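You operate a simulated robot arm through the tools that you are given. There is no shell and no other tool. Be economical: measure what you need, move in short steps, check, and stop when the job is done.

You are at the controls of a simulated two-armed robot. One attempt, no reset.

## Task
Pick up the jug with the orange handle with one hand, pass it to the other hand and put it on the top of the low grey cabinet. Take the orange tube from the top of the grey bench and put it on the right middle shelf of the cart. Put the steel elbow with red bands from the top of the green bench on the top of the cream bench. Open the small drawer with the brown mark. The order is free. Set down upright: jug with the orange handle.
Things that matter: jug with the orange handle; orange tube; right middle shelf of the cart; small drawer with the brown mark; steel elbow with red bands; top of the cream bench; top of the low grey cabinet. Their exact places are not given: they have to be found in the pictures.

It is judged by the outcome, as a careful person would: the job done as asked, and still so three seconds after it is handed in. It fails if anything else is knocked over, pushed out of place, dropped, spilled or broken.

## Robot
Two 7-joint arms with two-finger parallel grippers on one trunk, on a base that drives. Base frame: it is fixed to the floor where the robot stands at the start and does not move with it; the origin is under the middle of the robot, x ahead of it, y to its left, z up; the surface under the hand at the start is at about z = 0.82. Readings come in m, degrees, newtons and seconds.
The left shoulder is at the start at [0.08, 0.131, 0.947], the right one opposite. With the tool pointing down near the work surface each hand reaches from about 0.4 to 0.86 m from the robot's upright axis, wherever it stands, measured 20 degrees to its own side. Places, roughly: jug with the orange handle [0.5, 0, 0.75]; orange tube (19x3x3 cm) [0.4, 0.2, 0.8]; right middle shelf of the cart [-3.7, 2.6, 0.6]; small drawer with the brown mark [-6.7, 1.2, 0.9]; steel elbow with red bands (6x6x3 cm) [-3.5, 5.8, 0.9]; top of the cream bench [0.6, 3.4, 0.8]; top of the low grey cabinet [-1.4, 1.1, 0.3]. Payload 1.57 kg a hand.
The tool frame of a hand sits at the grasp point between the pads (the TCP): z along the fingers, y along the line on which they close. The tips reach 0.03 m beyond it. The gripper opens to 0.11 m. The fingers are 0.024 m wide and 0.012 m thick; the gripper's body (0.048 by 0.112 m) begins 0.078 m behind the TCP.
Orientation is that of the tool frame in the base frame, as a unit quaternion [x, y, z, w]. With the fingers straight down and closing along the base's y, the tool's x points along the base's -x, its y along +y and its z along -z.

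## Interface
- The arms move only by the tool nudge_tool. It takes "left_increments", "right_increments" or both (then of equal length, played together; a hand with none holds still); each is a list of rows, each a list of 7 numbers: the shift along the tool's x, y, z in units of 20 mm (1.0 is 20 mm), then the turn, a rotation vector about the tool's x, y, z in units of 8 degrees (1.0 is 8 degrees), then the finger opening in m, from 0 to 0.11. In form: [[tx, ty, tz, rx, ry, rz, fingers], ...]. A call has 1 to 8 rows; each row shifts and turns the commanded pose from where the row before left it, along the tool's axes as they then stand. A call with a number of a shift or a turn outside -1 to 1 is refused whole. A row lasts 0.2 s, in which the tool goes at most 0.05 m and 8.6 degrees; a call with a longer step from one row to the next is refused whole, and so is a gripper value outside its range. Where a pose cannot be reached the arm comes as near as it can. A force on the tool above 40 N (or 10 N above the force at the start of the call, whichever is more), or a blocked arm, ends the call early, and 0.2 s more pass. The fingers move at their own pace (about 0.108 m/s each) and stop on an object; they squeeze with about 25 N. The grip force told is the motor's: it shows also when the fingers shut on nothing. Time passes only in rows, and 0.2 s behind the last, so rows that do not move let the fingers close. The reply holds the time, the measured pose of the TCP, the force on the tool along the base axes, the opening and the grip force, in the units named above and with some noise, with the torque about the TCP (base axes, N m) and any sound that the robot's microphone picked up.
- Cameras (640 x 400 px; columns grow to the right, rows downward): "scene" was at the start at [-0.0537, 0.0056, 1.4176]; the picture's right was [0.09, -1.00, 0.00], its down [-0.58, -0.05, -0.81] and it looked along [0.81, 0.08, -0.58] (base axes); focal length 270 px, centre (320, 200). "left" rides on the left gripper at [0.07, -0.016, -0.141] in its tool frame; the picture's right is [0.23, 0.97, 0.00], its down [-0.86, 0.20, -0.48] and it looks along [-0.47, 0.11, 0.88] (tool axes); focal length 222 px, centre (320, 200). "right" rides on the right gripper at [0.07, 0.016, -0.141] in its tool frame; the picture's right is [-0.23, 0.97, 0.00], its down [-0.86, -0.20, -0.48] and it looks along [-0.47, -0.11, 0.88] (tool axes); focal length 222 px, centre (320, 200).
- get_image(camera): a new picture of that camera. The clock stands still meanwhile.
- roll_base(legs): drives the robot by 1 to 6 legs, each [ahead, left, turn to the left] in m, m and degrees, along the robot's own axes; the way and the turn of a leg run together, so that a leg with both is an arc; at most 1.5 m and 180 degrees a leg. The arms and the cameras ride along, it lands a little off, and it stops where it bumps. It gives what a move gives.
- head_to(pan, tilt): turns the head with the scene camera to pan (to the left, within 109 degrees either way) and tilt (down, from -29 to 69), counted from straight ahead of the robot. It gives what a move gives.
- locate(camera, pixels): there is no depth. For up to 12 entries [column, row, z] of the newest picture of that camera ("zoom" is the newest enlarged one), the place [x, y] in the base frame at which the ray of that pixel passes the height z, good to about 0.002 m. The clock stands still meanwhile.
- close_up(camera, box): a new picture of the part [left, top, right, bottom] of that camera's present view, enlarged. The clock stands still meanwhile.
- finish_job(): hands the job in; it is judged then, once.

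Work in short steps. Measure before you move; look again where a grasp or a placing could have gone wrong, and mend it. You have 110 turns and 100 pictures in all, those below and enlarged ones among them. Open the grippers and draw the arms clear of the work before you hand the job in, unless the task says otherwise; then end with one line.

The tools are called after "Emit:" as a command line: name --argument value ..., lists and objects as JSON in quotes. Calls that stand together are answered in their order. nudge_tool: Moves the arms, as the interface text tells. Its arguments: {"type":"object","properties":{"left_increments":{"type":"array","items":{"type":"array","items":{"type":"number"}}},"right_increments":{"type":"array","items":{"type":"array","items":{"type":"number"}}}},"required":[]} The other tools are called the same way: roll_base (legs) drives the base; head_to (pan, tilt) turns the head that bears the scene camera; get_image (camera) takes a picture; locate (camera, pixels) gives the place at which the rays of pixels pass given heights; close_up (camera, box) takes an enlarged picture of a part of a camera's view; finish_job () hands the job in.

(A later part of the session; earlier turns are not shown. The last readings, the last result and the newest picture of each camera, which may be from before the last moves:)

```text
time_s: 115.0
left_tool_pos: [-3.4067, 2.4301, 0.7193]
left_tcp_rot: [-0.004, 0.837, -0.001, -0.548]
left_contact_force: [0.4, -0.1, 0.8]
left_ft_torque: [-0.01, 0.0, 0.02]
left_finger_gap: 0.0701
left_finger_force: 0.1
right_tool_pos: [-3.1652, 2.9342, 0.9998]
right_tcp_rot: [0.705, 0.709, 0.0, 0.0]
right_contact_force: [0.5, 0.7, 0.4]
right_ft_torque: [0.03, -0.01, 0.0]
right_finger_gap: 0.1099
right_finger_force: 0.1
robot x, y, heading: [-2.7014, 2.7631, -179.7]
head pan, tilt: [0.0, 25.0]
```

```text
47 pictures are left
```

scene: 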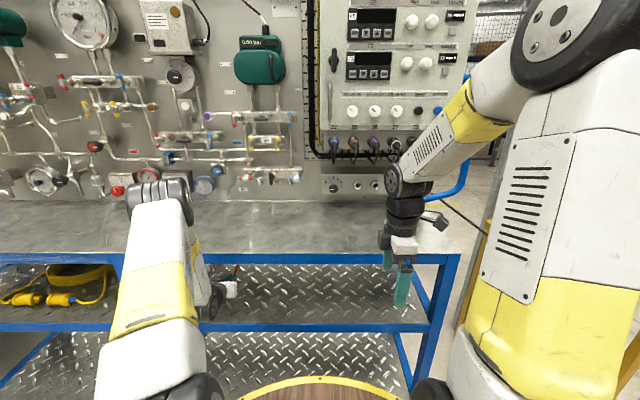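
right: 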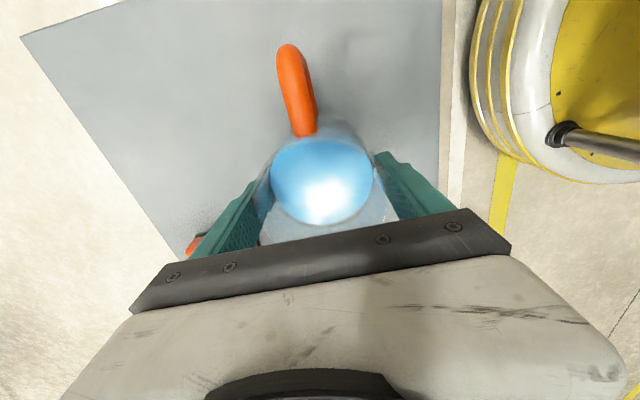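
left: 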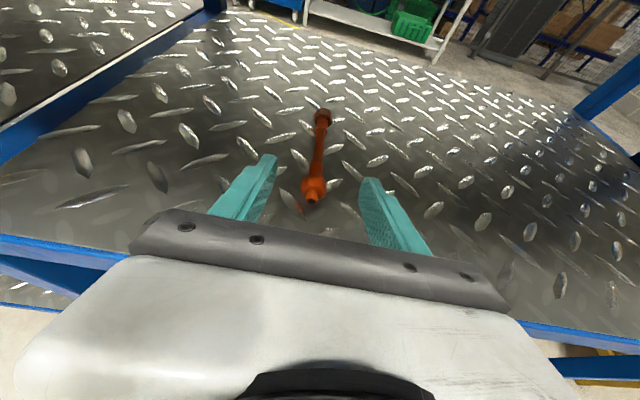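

The tube lies on the right middle shelf. I back out and look toward the green bench.

Emit:
roll_base --legs '[[-0.5, 0, 0]]'

Emit:
head_to --pan -75 --tilt 20

Emit:
get_image --camera "scene"

```text
time_s: 118.0
left_tool_pos: [-2.8973, 2.4307, 0.7197]
left_tcp_rot: [-0.006, 0.836, -0.002, -0.548]
left_contact_force: [-0.5, 0.5, 0.9]
left_ft_torque: [0.0, 0.03, 0.01]
left_finger_gap: 0.0701
left_finger_force: 0.0
right_tool_pos: [-2.6575, 2.9364, 0.9982]
right_tcp_rot: [0.704, 0.71, -0.001, 0.0]
right_contact_force: [-0.4, -0.1, 0.1]
right_ft_torque: [0.02, -0.02, -0.02]
right_finger_gap: 0.1099
right_finger_force: 0.0
robot x, y, heading: [-2.1923, 2.7612, -179.6]
head pan, tilt: [0.0, 25.0]
```

```text
time_s: 119.5
left_tool_pos: [-2.896, 2.431, 0.7209]
left_tcp_rot: [-0.006, 0.837, -0.002, -0.548]
left_contact_force: [1.3, -1.4, 0.3]
left_ft_torque: [0.02, 0.0, -0.02]
left_finger_gap: 0.0699
left_finger_force: 0.0
right_tool_pos: [-2.6578, 2.9358, 0.9989]
right_tcp_rot: [0.704, 0.71, 0.0, 0.0]
right_contact_force: [0.2, 0.1, 0.3]
right_ft_torque: [0.04, -0.02, -0.03]
right_finger_gap: 0.1099
right_finger_force: 0.2
robot x, y, heading: [-2.1921, 2.7604, -179.6]
head pan, tilt: [-75.0, 20.0]
```

```text
46 pictures are left
```

scene: 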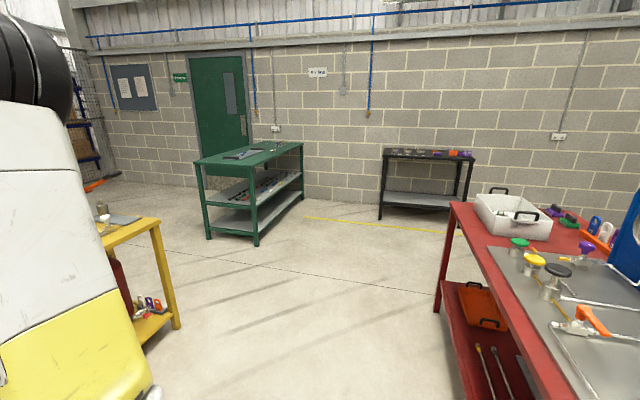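

I zoom on the green bench top and measure its legs and the yellow stand.

Emit:
close_up --camera "scene" --box '[180, 125, 320, 215]'

Emit:
locate --camera "scene" --pixels '[[256, 245, 0], [208, 238, 0], [303, 197, 0], [252, 172, 0.9], [196, 162, 0.9], [303, 143, 0.9], [178, 328, 0], [155, 222, 0.75], [436, 310, 0], [455, 205, 0.85], [379, 219, 0]]'

```text
4.44 times, centred on (250, 170) of scene
```

zoom: 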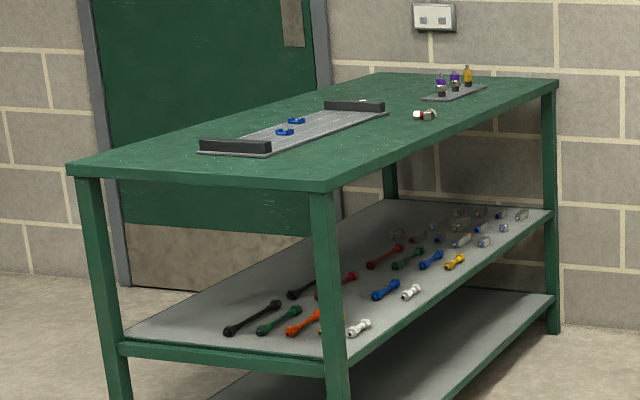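

```text
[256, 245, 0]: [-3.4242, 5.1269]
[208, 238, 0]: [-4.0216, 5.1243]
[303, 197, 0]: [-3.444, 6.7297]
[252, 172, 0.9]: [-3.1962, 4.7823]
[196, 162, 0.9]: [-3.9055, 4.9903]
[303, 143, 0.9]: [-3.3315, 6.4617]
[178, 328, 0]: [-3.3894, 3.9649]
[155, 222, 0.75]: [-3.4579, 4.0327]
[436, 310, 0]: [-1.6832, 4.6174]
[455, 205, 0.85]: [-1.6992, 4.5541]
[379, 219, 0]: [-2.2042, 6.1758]
```

Green bench: front edge x≈-3.37, y 5.1–6.7, top z≈0.82; a small fitting is at about (273,151). I raise the left hand and drive right past the red bench toward the green one.

Emit:
locate --camera "zoom" --pixels '[[424, 115, 0.83], [365, 101, 0.83], [450, 93, 0.83]]'

Emit:
nudge_tool --left_increments '[[1, 0, -0.5, 0, 0, 0, 0.07], [1, 0, -0.5, 0, 0, 0, 0.07], [1, 0, -0.5, 0, 0, 0, 0.07], [1, 0, -0.5, 0, 0, 0, 0.07], [1, 0, -0.5, 0, 0, 0, 0.07], [1, 0, -0.5, 0, 0, 0, 0.07], [1, 0, -0.5, 0, 0, 0, 0.07], [1, 0, -0.5, 0, 0, 0, 0.07]]'

Emit:
roll_base --legs '[[0, -1.5, 0], [0.35, -1.3, 0]]'

Emit:
head_to --pan 0 --tilt 30

Emit:
get_image --camera "scene"

```text
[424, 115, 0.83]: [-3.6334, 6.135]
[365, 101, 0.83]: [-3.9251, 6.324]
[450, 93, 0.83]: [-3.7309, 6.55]
```

```text
time_s: 121.3
left_tool_pos: [-2.8894, 2.4305, 0.8998]
left_tcp_rot: [-0.005, 0.837, -0.001, -0.548]
left_contact_force: [0.0, 0.1, 0.2]
left_ft_torque: [-0.01, 0.02, 0.01]
left_finger_gap: 0.0699
left_finger_force: 0.0
right_tool_pos: [-2.6554, 2.9357, 0.9984]
right_tcp_rot: [0.704, 0.71, 0.0, 0.0]
right_contact_force: [-0.1, 0.5, -0.1]
right_ft_torque: [0.0, 0.0, 0.04]
right_finger_gap: 0.1101
right_finger_force: 0.1
robot x, y, heading: [-2.1921, 2.7653, -179.4]
head pan, tilt: [-75.0, 20.0]
```

```text
time_s: 135.2
left_tool_pos: [-3.2491, 5.2494, 0.8999]
left_tcp_rot: [-0.009, 0.837, -0.004, -0.548]
left_contact_force: [-0.6, 0.3, 0.7]
left_ft_torque: [0.0, 0.04, 0.01]
left_finger_gap: 0.0699
left_finger_force: 0.0
right_tool_pos: [-3.0204, 5.7553, 0.9983]
right_tcp_rot: [0.702, 0.712, 0.0, 0.0]
right_contact_force: [-0.6, -1.0, -0.2]
right_ft_torque: [-0.01, -0.03, 0.02]
right_finger_gap: 0.1101
right_finger_force: 0.1
robot x, y, heading: [-2.5602, 5.5877, -179.1]
head pan, tilt: [-75.0, 20.0]
```

```text
time_s: 136.6
left_tool_pos: [-3.2497, 5.2498, 0.8998]
left_tcp_rot: [-0.009, 0.837, -0.004, -0.547]
left_contact_force: [-0.4, 0.1, 0.4]
left_ft_torque: [0.0, 0.05, -0.04]
left_finger_gap: 0.0701
left_finger_force: 0.1
right_tool_pos: [-3.0213, 5.7559, 0.9978]
right_tcp_rot: [0.701, 0.713, 0.0, 0.001]
right_contact_force: [0.4, 0.2, 1.1]
right_ft_torque: [0.02, 0.02, 0.0]
right_finger_gap: 0.11
right_finger_force: 0.1
robot x, y, heading: [-2.5572, 5.5864, -179.1]
head pan, tilt: [0.0, 30.0]
```

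```text
44 pictures are left
```

scene: 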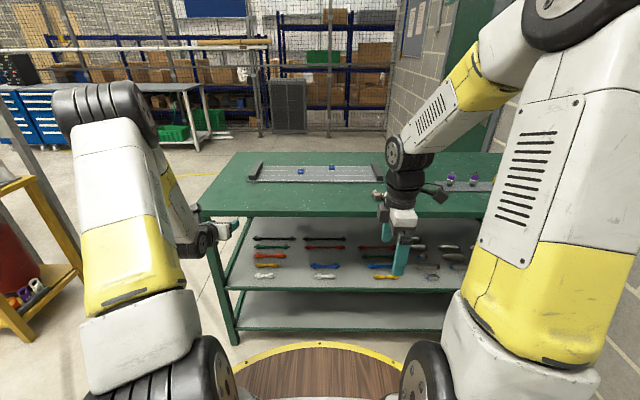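

The fitting is hidden behind the right arm; I take the right hand camera's picture.

Emit:
get_image --camera "right"

Emit:
locate --camera "scene" --pixels '[[205, 215, 0.82], [300, 215, 0.82], [236, 152, 0.82], [236, 343, 0]]'

```text
43 pictures are left
```

right: 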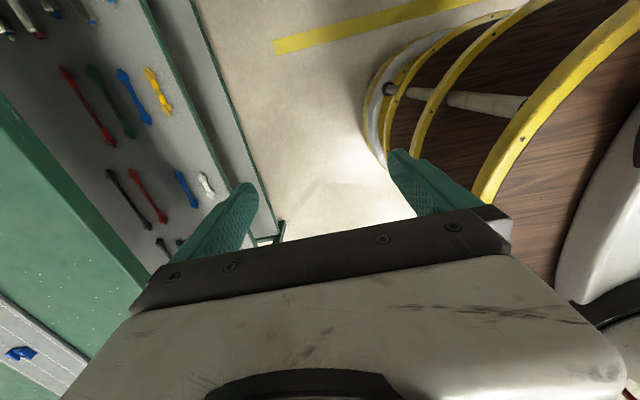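

```text
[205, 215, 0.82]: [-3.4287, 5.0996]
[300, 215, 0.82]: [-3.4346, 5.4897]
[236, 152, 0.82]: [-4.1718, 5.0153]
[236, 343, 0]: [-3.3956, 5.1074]
```

I raise/retract the left hand, then drive ahead 0.27 m and right 0.42 m.

Emit:
nudge_tool --left_increments '[[0.5, 0, -0.94, 0, 0, 0, 0.07], [0.5, 0, -0.94, 0, 0, 0, 0.07], [0.5, 0, -0.94, 0, 0, 0, 0.07], [0.5, 0, -0.94, 0, 0, 0, 0.07], [0.5, 0, -0.94, 0, 0, 0, 0.07], [0.5, 0, -0.94, 0, 0, 0, 0.07], [0.5, 0, -0.94, 0, 0, 0, 0.07]]'

Emit:
roll_base --legs '[[0, 0, -1], [0.27, 0, 0], [0, -0.42, 0]]'

Emit:
get_image --camera "right"

Emit:
get_image --camera "scene"

```text
time_s: 138.2
left_tool_pos: [-3.1557, 5.2498, 1.0172]
left_tcp_rot: [-0.008, 0.837, -0.003, -0.547]
left_contact_force: [-0.2, 0.3, -0.1]
left_ft_torque: [-0.01, -0.01, 0.02]
left_finger_gap: 0.0702
left_finger_force: 0.0
right_tool_pos: [-3.021, 5.7548, 0.9991]
right_tcp_rot: [0.702, 0.712, 0.0, 0.0]
right_contact_force: [-0.4, -0.4, 0.5]
right_ft_torque: [-0.03, -0.05, -0.02]
right_finger_gap: 0.1101
right_finger_force: 0.0
robot x, y, heading: [-2.556, 5.5859, -179.2]
head pan, tilt: [0.0, 30.0]
```

```text
time_s: 142.6
left_tool_pos: [-3.4344, 5.6652, 1.018]
left_tcp_rot: [-0.004, 0.837, -0.001, -0.547]
left_contact_force: [0.4, -0.6, -0.4]
left_ft_torque: [0.05, 0.0, -0.01]
left_finger_gap: 0.0701
left_finger_force: 0.1
right_tool_pos: [-3.2928, 6.17, 0.9984]
right_tcp_rot: [0.706, 0.708, 0.0, 0.0]
right_contact_force: [0.1, 0.1, 0.1]
right_ft_torque: [0.01, -0.02, 0.01]
right_finger_gap: 0.1102
right_finger_force: 0.1
robot x, y, heading: [-2.8293, 5.9965, -180.2]
head pan, tilt: [0.0, 30.0]
```

```text
42 pictures are left
```

right: 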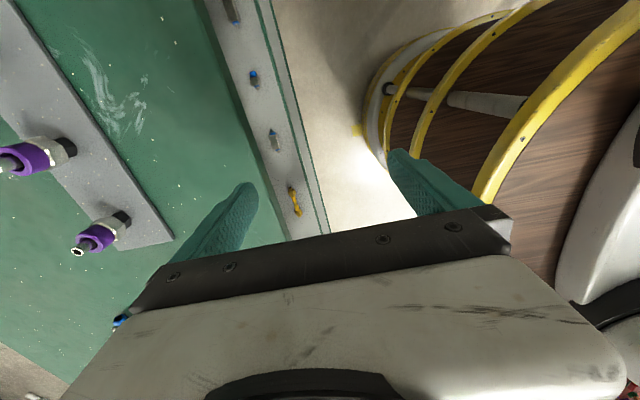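

```text
41 pictures are left
```

scene: 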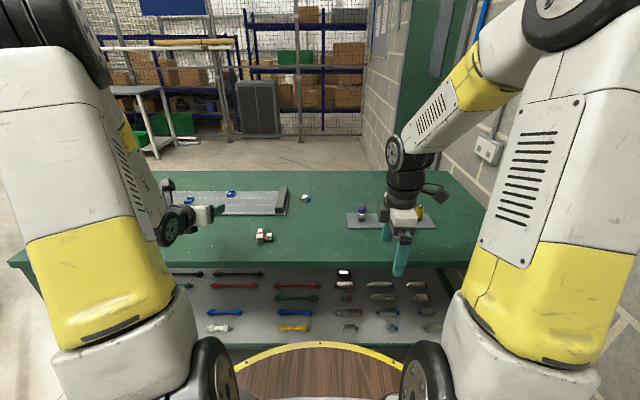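

The elbow with red bands is at (265,236). I zoom and measure it.

Emit:
close_up --camera "scene" --box '[225, 205, 305, 260]'

Emit:
locate --camera "zoom" --pixels '[[320, 200, 0.84], [320, 200, 0.82], [260, 180, 0.84], [380, 260, 0.84], [260, 260, 0.84], [380, 180, 0.84]]'

```text
7.27 times, centred on (265, 232) of scene
```

zoom: 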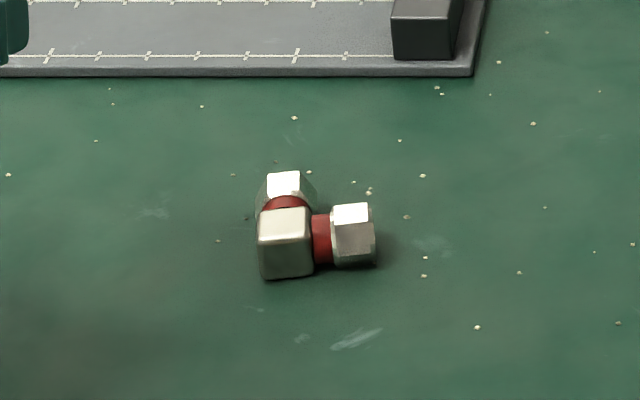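

```text
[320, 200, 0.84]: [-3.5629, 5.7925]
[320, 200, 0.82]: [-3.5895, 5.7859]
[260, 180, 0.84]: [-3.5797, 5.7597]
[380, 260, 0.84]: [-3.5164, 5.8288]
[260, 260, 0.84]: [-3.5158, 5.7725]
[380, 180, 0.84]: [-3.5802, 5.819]
```

I'll take it with the left hand (it is on that side), fingers down, closing along y from the block's left face to the right nut's end. I measure these.

Emit:
locate --camera "zoom" --pixels '[[257, 245, 0.835], [376, 238, 0.835], [352, 268, 0.822], [350, 226, 0.845], [350, 204, 0.848], [285, 279, 0.82], [284, 172, 0.845], [256, 260, 0.83], [285, 240, 0.848]]'

Emit:
nudge_tool --left_increments '[[0, 0, 0, 0, -1, 0, 0.11], [0, 0, 0, 0, -1, 0, 0.11], [0, 0, 0, 0, -1, 0, 0.11], [0, 0, 0, 0, -1, 0, 0.11], [0, 0, 0, 0, -1, 0, 0.11], [0, 0, 0, 0, -1, 0, 0.11], [0, 0, 0, 0, -1, 0, 0.11], [0, 0, 0, 0, -1, 0, 0.11]]'

Emit:
nudge_tool --left_increments '[[0, 0, 0, 0, -0.29, 0, 0.11], [0, 0, 0, 0, 0, 0, 0.11]]'

Emit:
get_image --camera "left"

```text
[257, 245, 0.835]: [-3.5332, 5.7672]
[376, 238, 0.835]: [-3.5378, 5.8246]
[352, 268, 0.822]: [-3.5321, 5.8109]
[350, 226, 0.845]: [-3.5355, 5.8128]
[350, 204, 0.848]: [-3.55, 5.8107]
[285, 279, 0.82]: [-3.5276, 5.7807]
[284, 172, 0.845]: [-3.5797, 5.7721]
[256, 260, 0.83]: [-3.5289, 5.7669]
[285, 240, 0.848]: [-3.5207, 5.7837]
```

```text
time_s: 144.4
left_tool_pos: [-3.439, 5.6726, 1.019]
left_tcp_rot: [0.007, 0.995, 0.015, -0.095]
left_contact_force: [0.9, 0.0, 1.0]
left_ft_torque: [0.02, 0.04, -0.02]
left_finger_gap: 0.1101
left_finger_force: 0.0
left hand out of reach, approached as far as the arm can: row 4, 5
right_tool_pos: [-3.2923, 6.1702, 0.9988]
right_tcp_rot: [0.707, 0.708, 0.0, 0.0]
right_contact_force: [0.5, -0.3, 0.3]
right_ft_torque: [0.03, 0.01, 0.0]
right_finger_gap: 0.1101
right_finger_force: 0.0
robot x, y, heading: [-2.8293, 5.9905, -180.0]
head pan, tilt: [0.0, 30.0]
```

```text
time_s: 145.0
left_tool_pos: [-3.4386, 5.6725, 1.0183]
left_tcp_rot: [0.008, 0.997, 0.015, -0.077]
left_contact_force: [-0.4, -0.7, -0.3]
left_ft_torque: [0.02, -0.02, 0.02]
left_finger_gap: 0.11
left_finger_force: 0.1
right_tool_pos: [-3.292, 6.1693, 0.9976]
right_tcp_rot: [0.705, 0.709, 0.0, -0.001]
right_contact_force: [0.5, 0.6, -0.4]
right_ft_torque: [-0.01, -0.01, 0.0]
right_finger_gap: 0.1101
right_finger_force: 0.0
robot x, y, heading: [-2.8319, 5.9956, -179.8]
head pan, tilt: [0.0, 30.0]
```

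```text
39 pictures are left
```

left: 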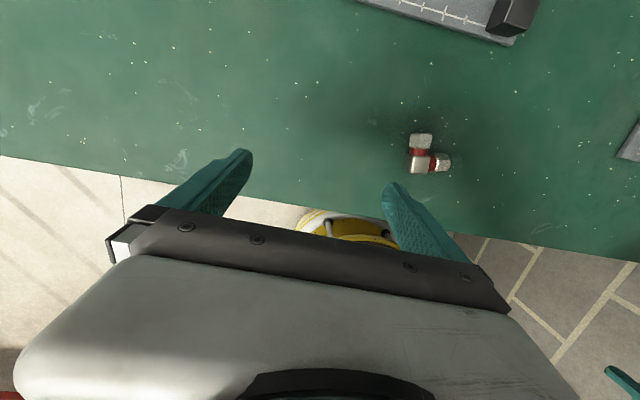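

About 9° of turn remains (some rows were out of reach). I correct the orientation and check the elbow from this camera.

Emit:
locate --camera "left" --pixels '[[409, 165, 0.835], [449, 163, 0.835], [420, 173, 0.83], [421, 136, 0.84], [440, 155, 0.845], [440, 170, 0.825]]'

Emit:
nudge_tool --left_increments '[[0, 0, 0, 0.21, -1, -0.11, 0.11], [0, -1, 0, 0, -0.1, 0, 0.11], [0, -1, 0, 0, 0, 0, 0.11], [0, -1, 0, 0, 0, 0, 0.11], [0, -1, 0, 0, 0, 0, 0.11], [0, -1, 0, 0, 0, 0, 0.11], [0, -1, 0, 0, 0, 0, 0.11]]'

```text
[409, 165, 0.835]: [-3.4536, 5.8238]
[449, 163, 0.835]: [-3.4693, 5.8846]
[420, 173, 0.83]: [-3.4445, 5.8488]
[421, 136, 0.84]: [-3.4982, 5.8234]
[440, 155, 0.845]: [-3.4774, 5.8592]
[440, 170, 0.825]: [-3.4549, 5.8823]
```

```text
time_s: 146.6
left_tool_pos: [-3.4407, 5.5533, 1.019]
left_tcp_rot: [0.0, 1.0, 0.0, -0.001]
left_contact_force: [0.3, -0.3, -0.7]
left_ft_torque: [-0.03, -0.01, -0.03]
left_finger_gap: 0.1103
left_finger_force: 0.0
right_tool_pos: [-3.2919, 6.1702, 0.9986]
right_tcp_rot: [0.706, 0.708, 0.0, 0.0]
right_contact_force: [1.1, 0.6, 0.5]
right_ft_torque: [-0.06, 0.0, 0.01]
right_finger_gap: 0.1099
right_finger_force: 0.1
robot x, y, heading: [-2.831, 5.9926, -179.8]
head pan, tilt: [0.0, 30.0]
```

Cross-checking both cameras shows the bench is higher than thought: elbow at z≈0.90, about (-3.457, 5.817). I move the left hand toward it at height and look again.

Emit:
nudge_tool --left_increments '[[0, 1, 0, 0, 0, 0, 0.11], [0, 1, 0, 0, 0, 0, 0.11], [0, 1, 0, 0, 0, 0, 0.11], [0, 1, 0, 0, 0, 0, 0.11], [0, 1, 0, 0, 0, 0, 0.11], [0, 1, 0, 0, 0, 0, 0.11], [0, 1, 0, 0, 0, 0, 0.11], [0, 1, 0, 0, 0, 0, 0.11]]'

Emit:
nudge_tool --left_increments '[[0, 1, 0, 0, 0, 0, 0.11], [0, 1, 0, 0, 0, 0, 0.11], [0, 1, 0, 0, 0, 0, 0.11], [0, 1, 0, 0, 0, 0, 0.11], [0, 1, 0, 0, 0, 0, 0.11], [0, 0, 0, 0, 0, 0, 0.11]]'

Emit:
get_image --camera "left"

```text
time_s: 148.4
left_tool_pos: [-3.4386, 5.7118, 1.0208]
left_tcp_rot: [-0.001, 1.0, 0.001, 0.0]
left_contact_force: [0.6, -0.1, -0.6]
left_ft_torque: [-0.01, 0.01, 0.0]
left_finger_gap: 0.11
left_finger_force: 0.2
right_tool_pos: [-3.2924, 6.1701, 0.9986]
right_tcp_rot: [0.706, 0.708, -0.001, 0.0]
right_contact_force: [-0.1, 0.2, -0.6]
right_ft_torque: [0.0, 0.05, 0.01]
right_finger_gap: 0.1097
right_finger_force: 0.1
robot x, y, heading: [-2.8326, 5.9931, -180.0]
head pan, tilt: [0.0, 30.0]
```

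```text
time_s: 149.8
left_tool_pos: [-3.4403, 5.8129, 1.0188]
left_tcp_rot: [0.0, 1.0, 0.001, 0.0]
left_contact_force: [-0.4, -0.9, -0.4]
left_ft_torque: [-0.01, 0.05, -0.03]
left_finger_gap: 0.11
left_finger_force: 0.0
right_tool_pos: [-3.2928, 6.1707, 0.9989]
right_tcp_rot: [0.706, 0.708, 0.0, 0.0]
right_contact_force: [0.0, 0.2, 0.3]
right_ft_torque: [-0.02, 0.0, 0.02]
right_finger_gap: 0.11
right_finger_force: 0.0
robot x, y, heading: [-2.8308, 5.9985, -179.8]
head pan, tilt: [0.0, 30.0]
```

```text
38 pictures are left
```

left: 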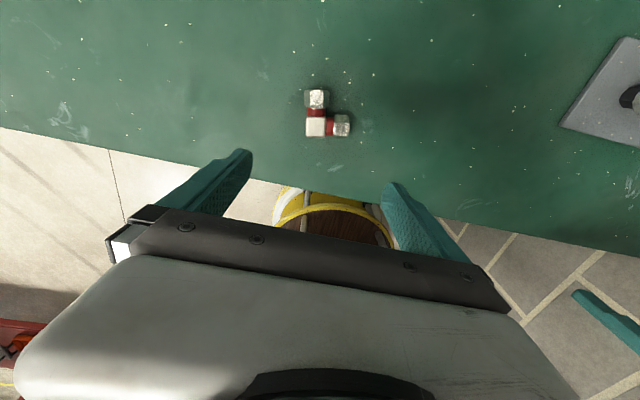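

Emit:
locate --camera "left" --pixels '[[305, 126, 0.9], [350, 125, 0.9], [328, 126, 0.9], [328, 126, 0.88], [328, 126, 0.92], [338, 137, 0.89], [340, 115, 0.91]]'

Emit:
close_up --camera "scene" --box '[205, 170, 365, 280]'

```text
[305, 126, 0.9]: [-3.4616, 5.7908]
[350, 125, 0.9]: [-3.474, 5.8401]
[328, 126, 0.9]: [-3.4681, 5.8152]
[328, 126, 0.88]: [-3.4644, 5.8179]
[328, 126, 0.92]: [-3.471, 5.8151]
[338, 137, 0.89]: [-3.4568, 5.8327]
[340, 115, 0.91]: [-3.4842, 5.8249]
```

```text
3.64 times, centred on (285, 225) of scene
```

zoom: 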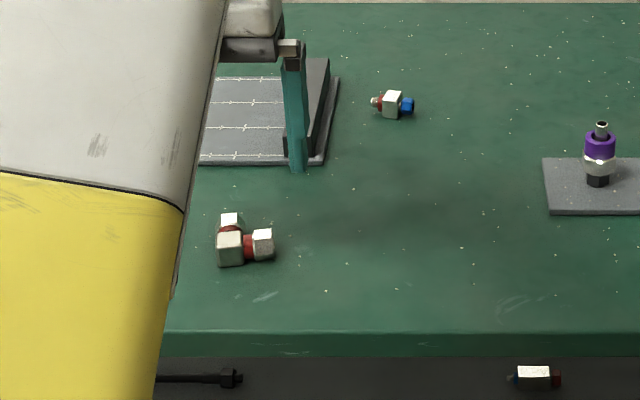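

Elbow arm axis at (-3.467, 5.816), bench top ≈0.875. I align and lower to z≈0.915, then creep.

Emit:
nudge_tool --left_increments '[[0.7, 0.1, 0, 0, 0, 0, 0.11], [0.65, 0.05, 0.5, 0, 0, 0, 0.11], [0, 0, 1, 0, 0, 0, 0.11], [0, 0, 1, 0, 0, 0, 0.11], [0, 0, 1, 0, 0, 0, 0.11], [0, 0, 1, 0, 0, 0, 0.11], [0, 0, 0.5, 0, 0, 0, 0.11]]'

Emit:
get_image --camera "left"

```text
time_s: 151.4
left_tool_pos: [-3.4661, 5.817, 0.9193]
left_tcp_rot: [-0.001, 1.0, 0.0, 0.0]
left_contact_force: [0.3, -0.9, 0.2]
left_ft_torque: [-0.02, 0.02, 0.03]
left_finger_gap: 0.1101
left_finger_force: 0.1
right_tool_pos: [-3.2911, 6.17, 0.9974]
right_tcp_rot: [0.706, 0.708, 0.0, 0.0]
right_contact_force: [0.0, 0.7, 0.0]
right_ft_torque: [0.01, 0.0, 0.02]
right_finger_gap: 0.1103
right_finger_force: 0.0
robot x, y, heading: [-2.8293, 5.9932, -179.8]
head pan, tilt: [0.0, 30.0]
```

```text
36 pictures are left
```

left: 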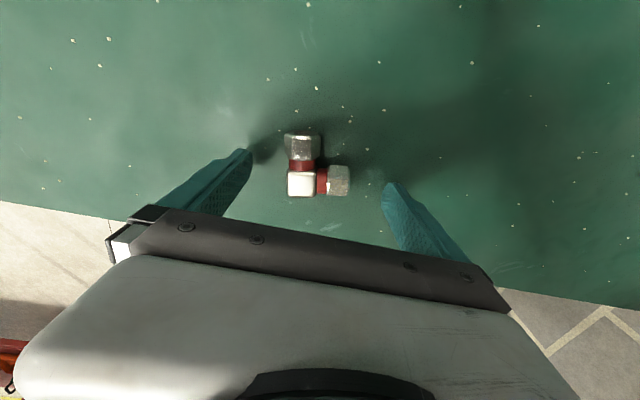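

Emit:
locate --camera "left" --pixels '[[287, 184, 0.89], [350, 182, 0.89], [318, 183, 0.89], [340, 197, 0.88]]'

Emit:
nudge_tool --left_increments '[[0, 0, 0.3, 0, 0, 0, 0.11], [0, 0, 0.25, 0, 0, 0, 0.11]]'

```text
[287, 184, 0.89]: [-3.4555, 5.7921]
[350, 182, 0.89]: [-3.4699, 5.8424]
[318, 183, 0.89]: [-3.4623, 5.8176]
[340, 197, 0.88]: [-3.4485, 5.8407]
```

```text
time_s: 152.0
left_tool_pos: [-3.4665, 5.8179, 0.9097]
left_tcp_rot: [0.0, 1.0, 0.001, -0.001]
left_contact_force: [2.5, -0.4, 12.3]
left_ft_torque: [-0.72, -0.21, 0.1]
left_finger_gap: 0.1095
left_finger_force: 0.0
right_tool_pos: [-3.2919, 6.1712, 0.9988]
right_tcp_rot: [0.706, 0.708, 0.0, 0.0]
right_contact_force: [-0.2, 0.1, 0.1]
right_ft_torque: [0.02, 0.03, 0.01]
right_finger_gap: 0.1101
right_finger_force: 0.0
robot x, y, heading: [-2.8294, 5.9952, -179.7]
head pan, tilt: [0.0, 30.0]
```

Tips touch the bench at TCP 0.910. I lift 3 mm, centre, and close.

Emit:
nudge_tool --left_increments '[[-0.15, 0, -0.2, 0, 0, 0, 0.11], [0, 0, 0, 0, 0, 0, 0.03], [0, 0, 0, 0, 0, 0, 0.03], [0, 0, 0, 0, 0, 0, 0.03], [0, 0, 0, 0, 0, 0, 0.03]]'

Emit:
nudge_tool --left_increments '[[0, 0, -0.5, 0, 0, 0, 0.03], [0, 0, -1, 0, 0, 0, 0.03], [0, 0, -1, 0, 0, 0, 0.03], [0, 0, -1, 0, 0, 0, 0.03], [0, 0, -1, 0, 0, 0, 0.03], [0, 0, -1, 0, 0, 0, 0.03]]'

Emit:
get_image --camera "left"

```text
time_s: 153.2
left_tool_pos: [-3.463, 5.8175, 0.9134]
left_tcp_rot: [0.0, 1.0, 0.001, 0.0]
left_contact_force: [0.1, 0.1, -0.5]
left_ft_torque: [0.01, -0.02, 0.02]
left_finger_gap: 0.0494
left_finger_force: 25.0
right_tool_pos: [-3.2919, 6.1701, 0.9986]
right_tcp_rot: [0.706, 0.708, 0.0, 0.0]
right_contact_force: [0.4, -0.3, 0.4]
right_ft_torque: [-0.02, 0.05, -0.02]
right_finger_gap: 0.1101
right_finger_force: 0.0
robot x, y, heading: [-2.8283, 5.9932, -179.9]
head pan, tilt: [0.0, 30.0]
```

```text
time_s: 154.6
left_tool_pos: [-3.4641, 5.8163, 1.0223]
left_tcp_rot: [-0.001, 1.0, 0.001, 0.001]
left_contact_force: [0.3, -0.5, -1.1]
left_ft_torque: [0.02, -0.01, 0.01]
left_finger_gap: 0.0493
left_finger_force: 25.1
right_tool_pos: [-3.2923, 6.1703, 0.9989]
right_tcp_rot: [0.706, 0.708, 0.001, 0.0]
right_contact_force: [-0.9, -0.1, -0.1]
right_ft_torque: [0.01, 0.05, 0.0]
right_finger_gap: 0.1097
right_finger_force: 0.0
robot x, y, heading: [-2.8322, 5.9928, -179.7]
head pan, tilt: [0.0, 30.0]
```

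```text
35 pictures are left
```

left: 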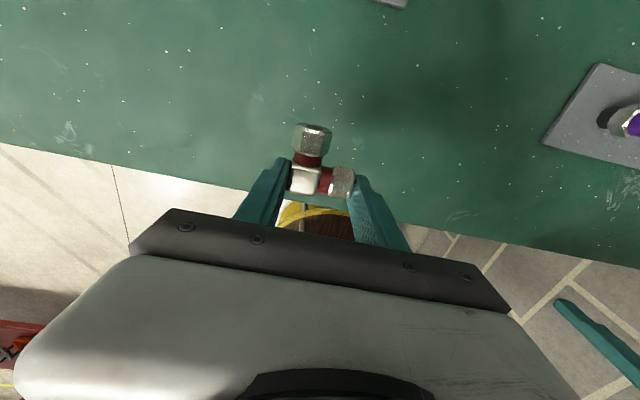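

Elbow held. I leave the green bench: slide left, back up along y≈5.34 to x≈-0.4, then turn to face the cream bench.

Emit:
roll_base --legs '[[-0.15, 0.65, 0], [-1.2, 0, 0], [-1.1, 0, 0], [0, 0, -90], [0, 0, -90]]'

Emit:
head_to --pan -45 --tilt 28

Emit:
get_image --camera "scene"

```text
time_s: 176.8
left_tool_pos: [0.2279, 5.5608, 1.0221]
left_tcp_rot: [1.0, -0.014, 0.0, 0.001]
left_contact_force: [1.3, 0.2, -0.8]
left_ft_torque: [-0.01, 0.06, -0.04]
left_finger_gap: 0.0493
left_finger_force: 25.6
right_tool_pos: [0.0471, 5.2123, 0.9982]
right_tcp_rot: [-0.699, 0.715, 0.0, -0.001]
right_contact_force: [0.1, 0.1, 0.4]
right_ft_torque: [0.01, 0.01, 0.02]
right_finger_gap: 0.1099
right_finger_force: 0.0
robot x, y, heading: [-0.4113, 5.4021, -1.5]
head pan, tilt: [0.0, 30.0]
```

```text
time_s: 177.9
left_tool_pos: [0.229, 5.5605, 1.0221]
left_tcp_rot: [1.0, -0.015, -0.001, 0.001]
left_contact_force: [-0.3, -0.5, -1.7]
left_ft_torque: [0.02, 0.0, 0.0]
left_finger_gap: 0.0491
left_finger_force: 24.8
right_tool_pos: [0.0466, 5.2129, 0.9998]
right_tcp_rot: [-0.698, 0.716, 0.0, 0.0]
right_contact_force: [-0.4, 0.0, -0.2]
right_ft_torque: [-0.02, -0.01, 0.0]
right_finger_gap: 0.1099
right_finger_force: 0.0
robot x, y, heading: [-0.4119, 5.4053, -1.3]
head pan, tilt: [-45.0, 28.0]
```

```text
34 pictures are left
```

scene: 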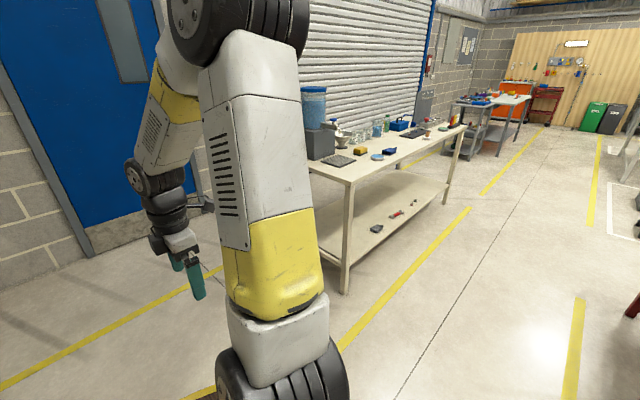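

Free room seems to be near the bench's front edge. I slide right 1.5 m and look ahead.

Emit:
roll_base --legs '[[0, -1.5, 1.4]]'

Emit:
head_to --pan 0 --tilt 32

Emit:
get_image --camera "scene"

Emit:
get_image --camera "left"

```text
time_s: 185.2
left_tool_pos: [0.1766, 4.0766, 1.0223]
left_tcp_rot: [1.0, -0.026, -0.001, 0.0]
left_contact_force: [-0.7, -0.4, -1.7]
left_ft_torque: [0.01, 0.04, 0.03]
left_finger_gap: 0.0492
left_finger_force: 25.1
right_tool_pos: [-0.0117, 3.7339, 0.9976]
right_tcp_rot: [-0.689, 0.725, 0.0, 0.0]
right_contact_force: [0.3, 0.0, 0.0]
right_ft_torque: [0.02, 0.01, 0.0]
right_finger_gap: 0.1101
right_finger_force: 0.1
robot x, y, heading: [-0.4623, 3.9329, -2.7]
head pan, tilt: [-45.0, 28.0]
```

```text
time_s: 186.3
left_tool_pos: [0.1773, 4.0771, 1.0212]
left_tcp_rot: [1.0, -0.025, 0.0, 0.001]
left_contact_force: [-0.2, -0.1, -0.6]
left_ft_torque: [-0.01, -0.01, 0.01]
left_finger_gap: 0.0491
left_finger_force: 24.8
right_tool_pos: [-0.0132, 3.7329, 0.9971]
right_tcp_rot: [-0.69, 0.724, -0.001, 0.0]
right_contact_force: [-0.3, 0.3, -0.2]
right_ft_torque: [0.0, -0.01, 0.01]
right_finger_gap: 0.1099
right_finger_force: 0.0
robot x, y, heading: [-0.47, 3.9339, -2.7]
head pan, tilt: [0.0, 32.0]
```

```text
33 pictures are left
```

scene: 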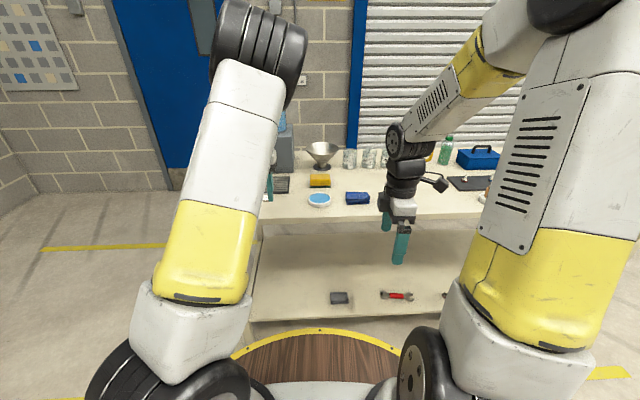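

```text
32 pictures are left
```

left: 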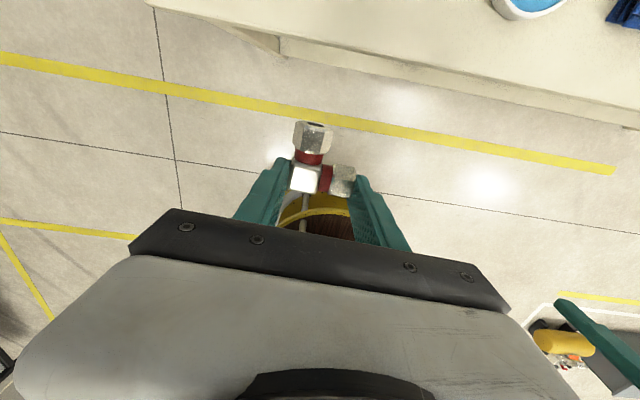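

I measure the front edge, the dish, and bench height.

Emit:
locate --camera "scene" --pixels '[[340, 216, 0.82], [340, 216, 0.87], [320, 207, 0.82], [357, 205, 0.82], [345, 212, 0.82], [280, 192, 0.82], [420, 216, 0.82], [250, 322, 0.1]]'

Emit:
locate --camera "left" --pixels '[[400, 66, 0.82], [400, 66, 0.87], [160, 5, 0.82], [600, 122, 0.82], [525, 18, 0.82], [525, 18, 0.87]]'

Emit:
close_up --camera "scene" --box '[240, 130, 500, 260]'

```text
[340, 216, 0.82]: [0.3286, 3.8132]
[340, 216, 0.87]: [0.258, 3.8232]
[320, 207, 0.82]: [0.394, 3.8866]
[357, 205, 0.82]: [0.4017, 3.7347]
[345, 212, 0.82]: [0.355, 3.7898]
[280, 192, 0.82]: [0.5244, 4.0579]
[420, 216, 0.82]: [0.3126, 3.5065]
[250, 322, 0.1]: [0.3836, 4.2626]
```

```text
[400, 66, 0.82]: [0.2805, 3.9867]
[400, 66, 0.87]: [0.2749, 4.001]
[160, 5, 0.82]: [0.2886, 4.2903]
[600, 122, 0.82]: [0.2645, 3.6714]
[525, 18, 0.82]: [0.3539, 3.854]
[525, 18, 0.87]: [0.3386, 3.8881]
```

```text
2.46 times, centred on (370, 195) of scene
```

zoom: 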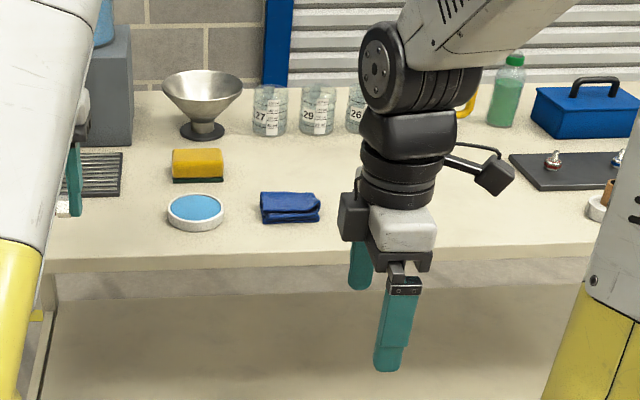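

Bench top z≈0.85, front edge x≈0.28; the spot around (0.38, 4.07) is clear between bench end, grill plate and dish. I drive ahead 0.2 m and check below the hand.

Emit:
roll_base --legs '[[0.2, 0, 0]]'

Emit:
get_image --camera "left"

```text
time_s: 187.9
left_tool_pos: [0.378, 4.0704, 1.0218]
left_tcp_rot: [1.0, -0.024, 0.001, 0.001]
left_contact_force: [1.0, 0.8, -1.2]
left_ft_torque: [-0.01, 0.04, 0.01]
left_finger_gap: 0.0495
left_finger_force: 24.8
right_tool_pos: [0.1897, 3.7255, 0.9984]
right_tcp_rot: [-0.691, 0.723, 0.0, 0.0]
right_contact_force: [0.1, -0.2, -0.6]
right_ft_torque: [-0.03, -0.01, 0.01]
right_finger_gap: 0.1099
right_finger_force: 0.0
robot x, y, heading: [-0.2628, 3.9214, -2.5]
head pan, tilt: [0.0, 32.0]
```

```text
30 pictures are left
```

left: 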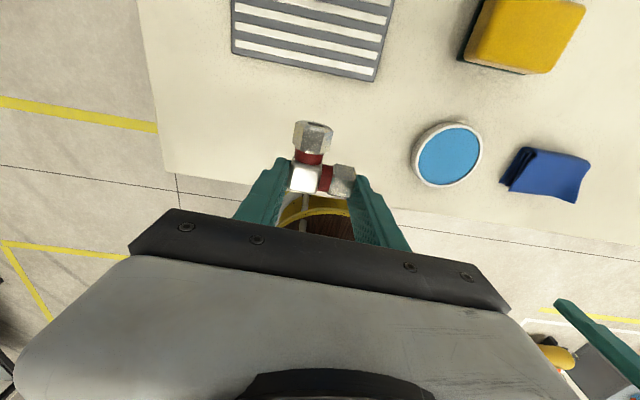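

Emit:
locate --camera "left" --pixels '[[232, 52, 0.86], [374, 80, 0.86], [415, 165, 0.86], [400, 205, 0.85], [230, 180, 0.85], [165, 165, 0.85]]'

Emit:
nudge_tool --left_increments '[[0, 0, 0.6, 0, 0, 0, 0.03], [0, 0, 1, 0, 0, 0, 0.03], [0, 0, 1, 0, 0, 0, 0.03], [0, 0, 1, 0, 0, 0, 0.03], [0, 0, 1, 0, 0, 0, 0.03], [0, 0, 0.9, 0, 0, 0, 0.03]]'

Emit:
get_image --camera "left"

```text
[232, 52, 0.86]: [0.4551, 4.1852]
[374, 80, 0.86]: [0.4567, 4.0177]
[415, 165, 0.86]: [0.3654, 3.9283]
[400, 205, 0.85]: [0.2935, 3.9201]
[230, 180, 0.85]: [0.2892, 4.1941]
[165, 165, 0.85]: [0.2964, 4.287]
```

```text
time_s: 189.3
left_tool_pos: [0.3778, 4.0681, 0.9138]
left_tcp_rot: [1.0, -0.023, 0.001, 0.001]
left_contact_force: [0.1, -0.2, -0.7]
left_ft_torque: [0.02, 0.0, -0.01]
left_finger_gap: 0.049
left_finger_force: 24.9
right_tool_pos: [0.1885, 3.7248, 0.9977]
right_tcp_rot: [-0.691, 0.723, 0.0, 0.0]
right_contact_force: [-0.3, 0.6, 0.2]
right_ft_torque: [0.02, -0.01, -0.01]
right_finger_gap: 0.11
right_finger_force: 0.0
robot x, y, heading: [-0.2635, 3.9238, -2.5]
head pan, tilt: [0.0, 32.0]
```

```text
29 pictures are left
```

left: 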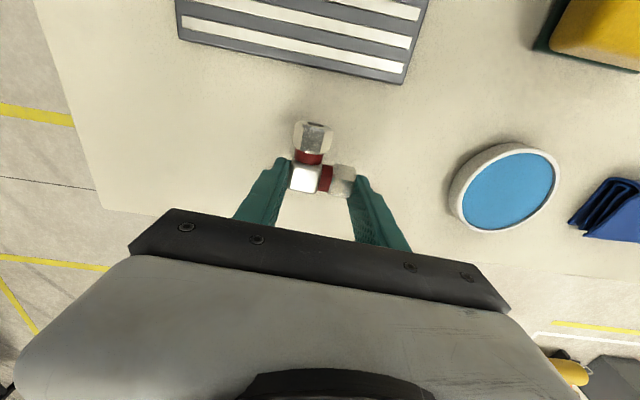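

All clear. I shift back 1 cm from the grill and creep down.

Emit:
nudge_tool --left_increments '[[-0.5, 0, 0.4, 0, 0, 0, 0.03], [0, 0, 0.4, 0, 0, 0, 0.03], [0, 0, 0.3, 0, 0, 0, 0.03]]'

Emit:
nudge_tool --left_increments '[[0, 0, 0.25, 0, 0, 0, 0.03], [0, 0, 0.2, 0, 0, 0, 0.03]]'

```text
time_s: 190.1
left_tool_pos: [0.3686, 4.07, 0.891]
left_tcp_rot: [1.0, -0.024, 0.001, 0.001]
left_contact_force: [0.6, -0.1, -1.3]
left_ft_torque: [0.01, 0.0, -0.01]
left_finger_gap: 0.0491
left_finger_force: 24.9
right_tool_pos: [0.1905, 3.7254, 0.9987]
right_tcp_rot: [-0.691, 0.723, 0.0, 0.001]
right_contact_force: [-0.1, 0.4, 0.2]
right_ft_torque: [-0.03, -0.01, 0.01]
right_finger_gap: 0.11
right_finger_force: 0.0
robot x, y, heading: [-0.2646, 3.9211, -2.4]
head pan, tilt: [0.0, 32.0]
```

```text
time_s: 190.7
left_tool_pos: [0.3678, 4.0684, 0.8824]
left_tcp_rot: [1.0, -0.024, 0.001, 0.0]
left_contact_force: [-2.2, -0.3, 7.8]
left_ft_torque: [0.16, 0.0, 0.05]
left_finger_gap: 0.0494
left_finger_force: 25.1
right_tool_pos: [0.1895, 3.7253, 0.9977]
right_tcp_rot: [-0.691, 0.723, 0.0, 0.001]
right_contact_force: [0.8, -0.7, 0.4]
right_ft_torque: [-0.02, 0.0, 0.02]
right_finger_gap: 0.1101
right_finger_force: 0.1
robot x, y, heading: [-0.2634, 3.9265, -2.5]
head pan, tilt: [0.0, 32.0]
```

Contact (8 N). I open and lift away.

Emit:
nudge_tool --left_increments '[[0, 0, 0, 0, 0, 0, 0.065], [0, 0, 0, 0, 0, 0, 0.075], [0, 0, -0.5, 0, 0, 0, 0.075], [0, 0, -1, 0, 0, 0, 0.075], [0, 0, -1, 0, 0, 0, 0.075], [0, 0, -1, 0, 0, 0, 0.075], [0, 0, -1, 0, 0, 0, 0.075], [0, 0, -1, 0, 0, 0, 0.075]]'

Emit:
get_image --camera "left"

```text
time_s: 192.5
left_tool_pos: [0.3665, 4.069, 0.989]
left_tcp_rot: [1.0, -0.025, 0.0, 0.001]
left_contact_force: [0.4, 0.4, -0.4]
left_ft_torque: [0.0, 0.02, 0.0]
left_finger_gap: 0.075
left_finger_force: 0.0
right_tool_pos: [0.1891, 3.725, 0.9991]
right_tcp_rot: [-0.69, 0.724, 0.0, 0.0]
right_contact_force: [0.5, -0.2, -0.6]
right_ft_torque: [-0.04, -0.01, -0.03]
right_finger_gap: 0.11
right_finger_force: 0.0
robot x, y, heading: [-0.2637, 3.9199, -2.7]
head pan, tilt: [0.0, 32.0]
```

```text
28 pictures are left
```

left: 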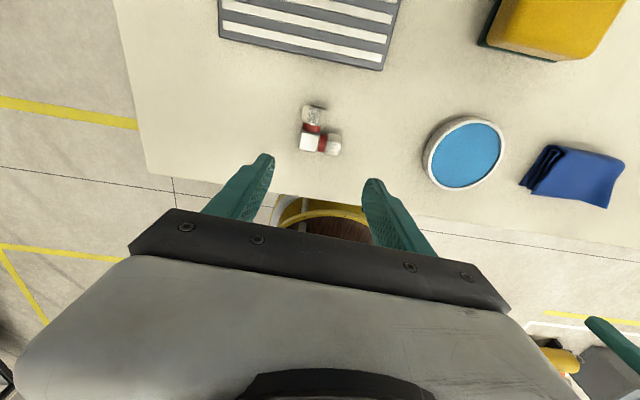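

Elbow stands on the cream bench. Next, the drawer far at (-6.7, 1.2): I drive back through the gap between red bench and black table, then look.

Emit:
roll_base --legs '[[-0.2, 0, 0], [0, 1.42, 2.6], [0, 0, 90], [0, 0, 90], [1.4, 0, 0], [0.55, 0.65, 0]]'

Emit:
head_to --pan 30 --tilt 15

Emit:
get_image --camera "scene"

```text
time_s: 219.1
left_tool_pos: [-3.035, 4.5264, 0.9893]
left_tcp_rot: [0.003, 1.0, 0.0, 0.0]
left_contact_force: [-0.1, -0.3, -0.6]
left_ft_torque: [-0.01, -0.02, 0.0]
left_finger_gap: 0.0752
left_finger_force: 0.0
right_tool_pos: [-2.8712, 4.878, 0.9972]
right_tcp_rot: [0.708, 0.706, 0.0, -0.001]
right_contact_force: [-0.6, 0.4, -0.1]
right_ft_torque: [0.0, 0.03, 0.0]
right_finger_gap: 0.1097
right_finger_force: 0.1
robot x, y, heading: [-2.4089, 4.6982, 179.8]
head pan, tilt: [0.0, 32.0]
```

```text
time_s: 220.1
left_tool_pos: [-3.0346, 4.528, 0.9891]
left_tcp_rot: [0.003, 1.0, 0.001, 0.001]
left_contact_force: [0.0, -0.4, 0.9]
left_ft_torque: [-0.02, 0.04, -0.01]
left_finger_gap: 0.075
left_finger_force: 0.2
right_tool_pos: [-2.8712, 4.8773, 0.9986]
right_tcp_rot: [0.708, 0.706, 0.0, 0.0]
right_contact_force: [0.0, 0.5, 0.2]
right_ft_torque: [0.0, 0.0, -0.01]
right_finger_gap: 0.11
right_finger_force: 0.1
robot x, y, heading: [-2.4111, 4.7026, 179.6]
head pan, tilt: [30.0, 15.0]
```

```text
27 pictures are left
```

scene: 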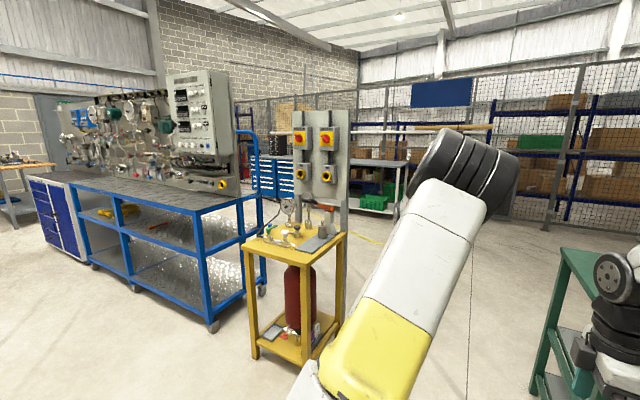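

I measure the stand's legs, the white table and the blue drawer unit's foot.

Emit:
close_up --camera "scene" --box '[235, 90, 435, 230]'

Emit:
locate --camera "scene" --pixels '[[255, 358, 0], [303, 367, 0], [346, 322, 0], [395, 217, 0], [362, 208, 0], [245, 240, 0.75], [345, 236, 0.75], [262, 296, 0]]'

```text
2.86 times, centred on (335, 160) of scene
```

zoom: 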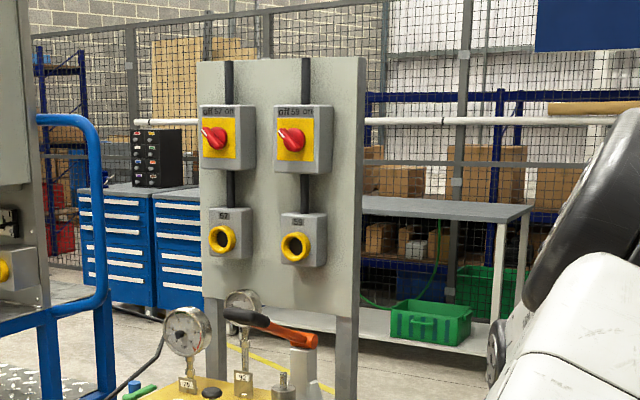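

```text
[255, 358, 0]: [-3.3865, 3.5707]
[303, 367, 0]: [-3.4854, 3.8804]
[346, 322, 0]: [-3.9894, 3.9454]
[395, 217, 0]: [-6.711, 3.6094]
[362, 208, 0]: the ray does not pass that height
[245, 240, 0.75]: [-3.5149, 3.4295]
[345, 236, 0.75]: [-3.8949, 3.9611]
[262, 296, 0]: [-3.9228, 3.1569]
```

The black small-parts drawer box stands on the blue cabinets behind the cart. I drive west along y≈4.55 to x≈-5.2, then turn south partway and look.

Emit:
roll_base --legs '[[0.3, 0.15, 0], [1.3, 0, 0], [1.2, 0, 0], [0, 1.2, 0]]'

Emit:
head_to --pan 45 --tilt 20

Emit:
get_image --camera "scene"

```text
time_s: 239.7
left_tool_pos: [-5.8631, 3.2598, 0.9887]
left_tcp_rot: [0.019, 1.0, 0.001, 0.0]
left_contact_force: [-0.3, 0.6, 0.1]
left_ft_torque: [0.02, -0.03, -0.01]
left_finger_gap: 0.0747
left_finger_force: 0.0
right_tool_pos: [-5.6872, 3.6073, 0.9979]
right_tcp_rot: [0.72, 0.694, -0.001, 0.0]
right_contact_force: [0.2, 0.9, -0.5]
right_ft_torque: [0.0, 0.01, -0.01]
right_finger_gap: 0.1098
right_finger_force: 0.1
robot x, y, heading: [-5.2326, 3.4124, 177.7]
head pan, tilt: [30.0, 15.0]
```

```text
time_s: 240.5
left_tool_pos: [-5.8616, 3.2623, 0.9898]
left_tcp_rot: [0.019, 1.0, 0.001, 0.001]
left_contact_force: [0.4, -0.4, -0.7]
left_ft_torque: [-0.01, -0.02, -0.01]
left_finger_gap: 0.0754
left_finger_force: 0.0
right_tool_pos: [-5.6869, 3.6072, 0.998]
right_tcp_rot: [0.72, 0.693, 0.0, -0.001]
right_contact_force: [0.5, 0.1, -0.1]
right_ft_torque: [0.0, 0.0, 0.01]
right_finger_gap: 0.1102
right_finger_force: 0.0
robot x, y, heading: [-5.2329, 3.4124, 178.0]
head pan, tilt: [45.0, 20.0]
```

```text
25 pictures are left
```

scene: 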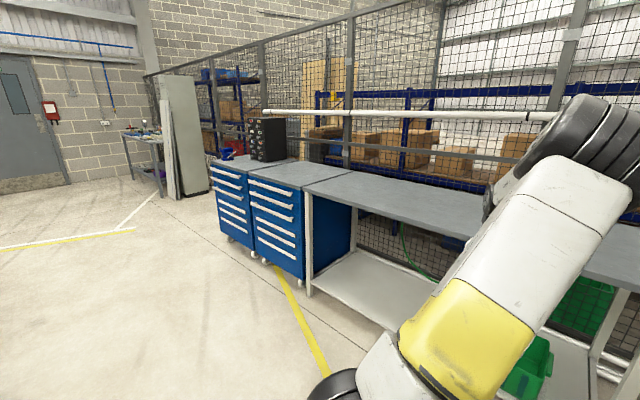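

The floor to the south is clear. I measure the cabinet front and continue left 2.05 m, straightening the heading.

Emit:
locate --camera "scene" --pixels '[[300, 282, 0], [258, 257, 0], [218, 230, 0], [304, 190, 0.85], [211, 162, 0.85]]'

Emit:
roll_base --legs '[[0, 0, 2.2], [0, 1.2, 0], [0, 0.95, 0]]'

Emit:
head_to --pan 0 --tilt 18

Emit:
get_image --camera "scene"

```text
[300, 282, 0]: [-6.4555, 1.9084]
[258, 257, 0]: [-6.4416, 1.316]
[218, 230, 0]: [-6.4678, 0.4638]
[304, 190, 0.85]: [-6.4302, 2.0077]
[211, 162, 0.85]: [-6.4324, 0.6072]
```

```text
time_s: 251.4
left_tool_pos: [-5.9293, 1.1316, 0.9883]
left_tcp_rot: [0.028, 1.0, 0.0, 0.0]
left_contact_force: [-0.5, 1.1, -0.4]
left_ft_torque: [0.0, 0.0, 0.01]
left_finger_gap: 0.0753
left_finger_force: 0.1
right_tool_pos: [-5.7492, 1.4729, 0.9983]
right_tcp_rot: [0.726, 0.687, 0.0, 0.001]
right_contact_force: [-0.1, 0.1, 0.0]
right_ft_torque: [0.01, -0.02, 0.02]
right_finger_gap: 0.11
right_finger_force: 0.2
robot x, y, heading: [-5.2994, 1.2697, 176.9]
head pan, tilt: [45.0, 20.0]
```

```text
time_s: 252.6
left_tool_pos: [-5.9296, 1.1304, 0.9886]
left_tcp_rot: [0.03, 1.0, 0.001, 0.0]
left_contact_force: [-0.6, 0.0, 0.4]
left_ft_torque: [0.02, 0.0, 0.02]
left_finger_gap: 0.0747
left_finger_force: 0.0
right_tool_pos: [-5.7493, 1.4731, 0.9986]
right_tcp_rot: [0.726, 0.688, -0.001, 0.0]
right_contact_force: [-0.6, -0.5, -0.4]
right_ft_torque: [-0.01, 0.02, -0.02]
right_finger_gap: 0.1098
right_finger_force: 0.0
robot x, y, heading: [-5.2986, 1.2712, 176.9]
head pan, tilt: [0.0, 18.0]
```

```text
24 pictures are left
```

scene: 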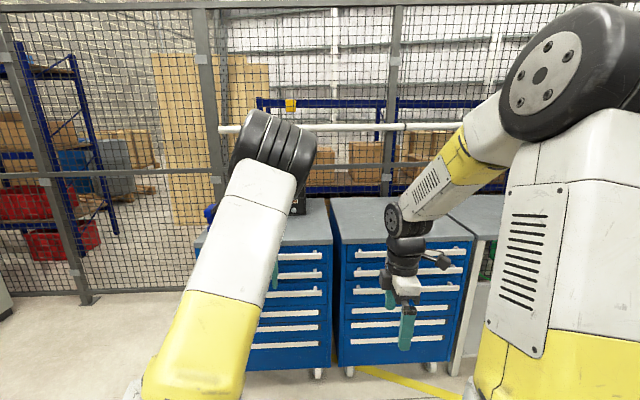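

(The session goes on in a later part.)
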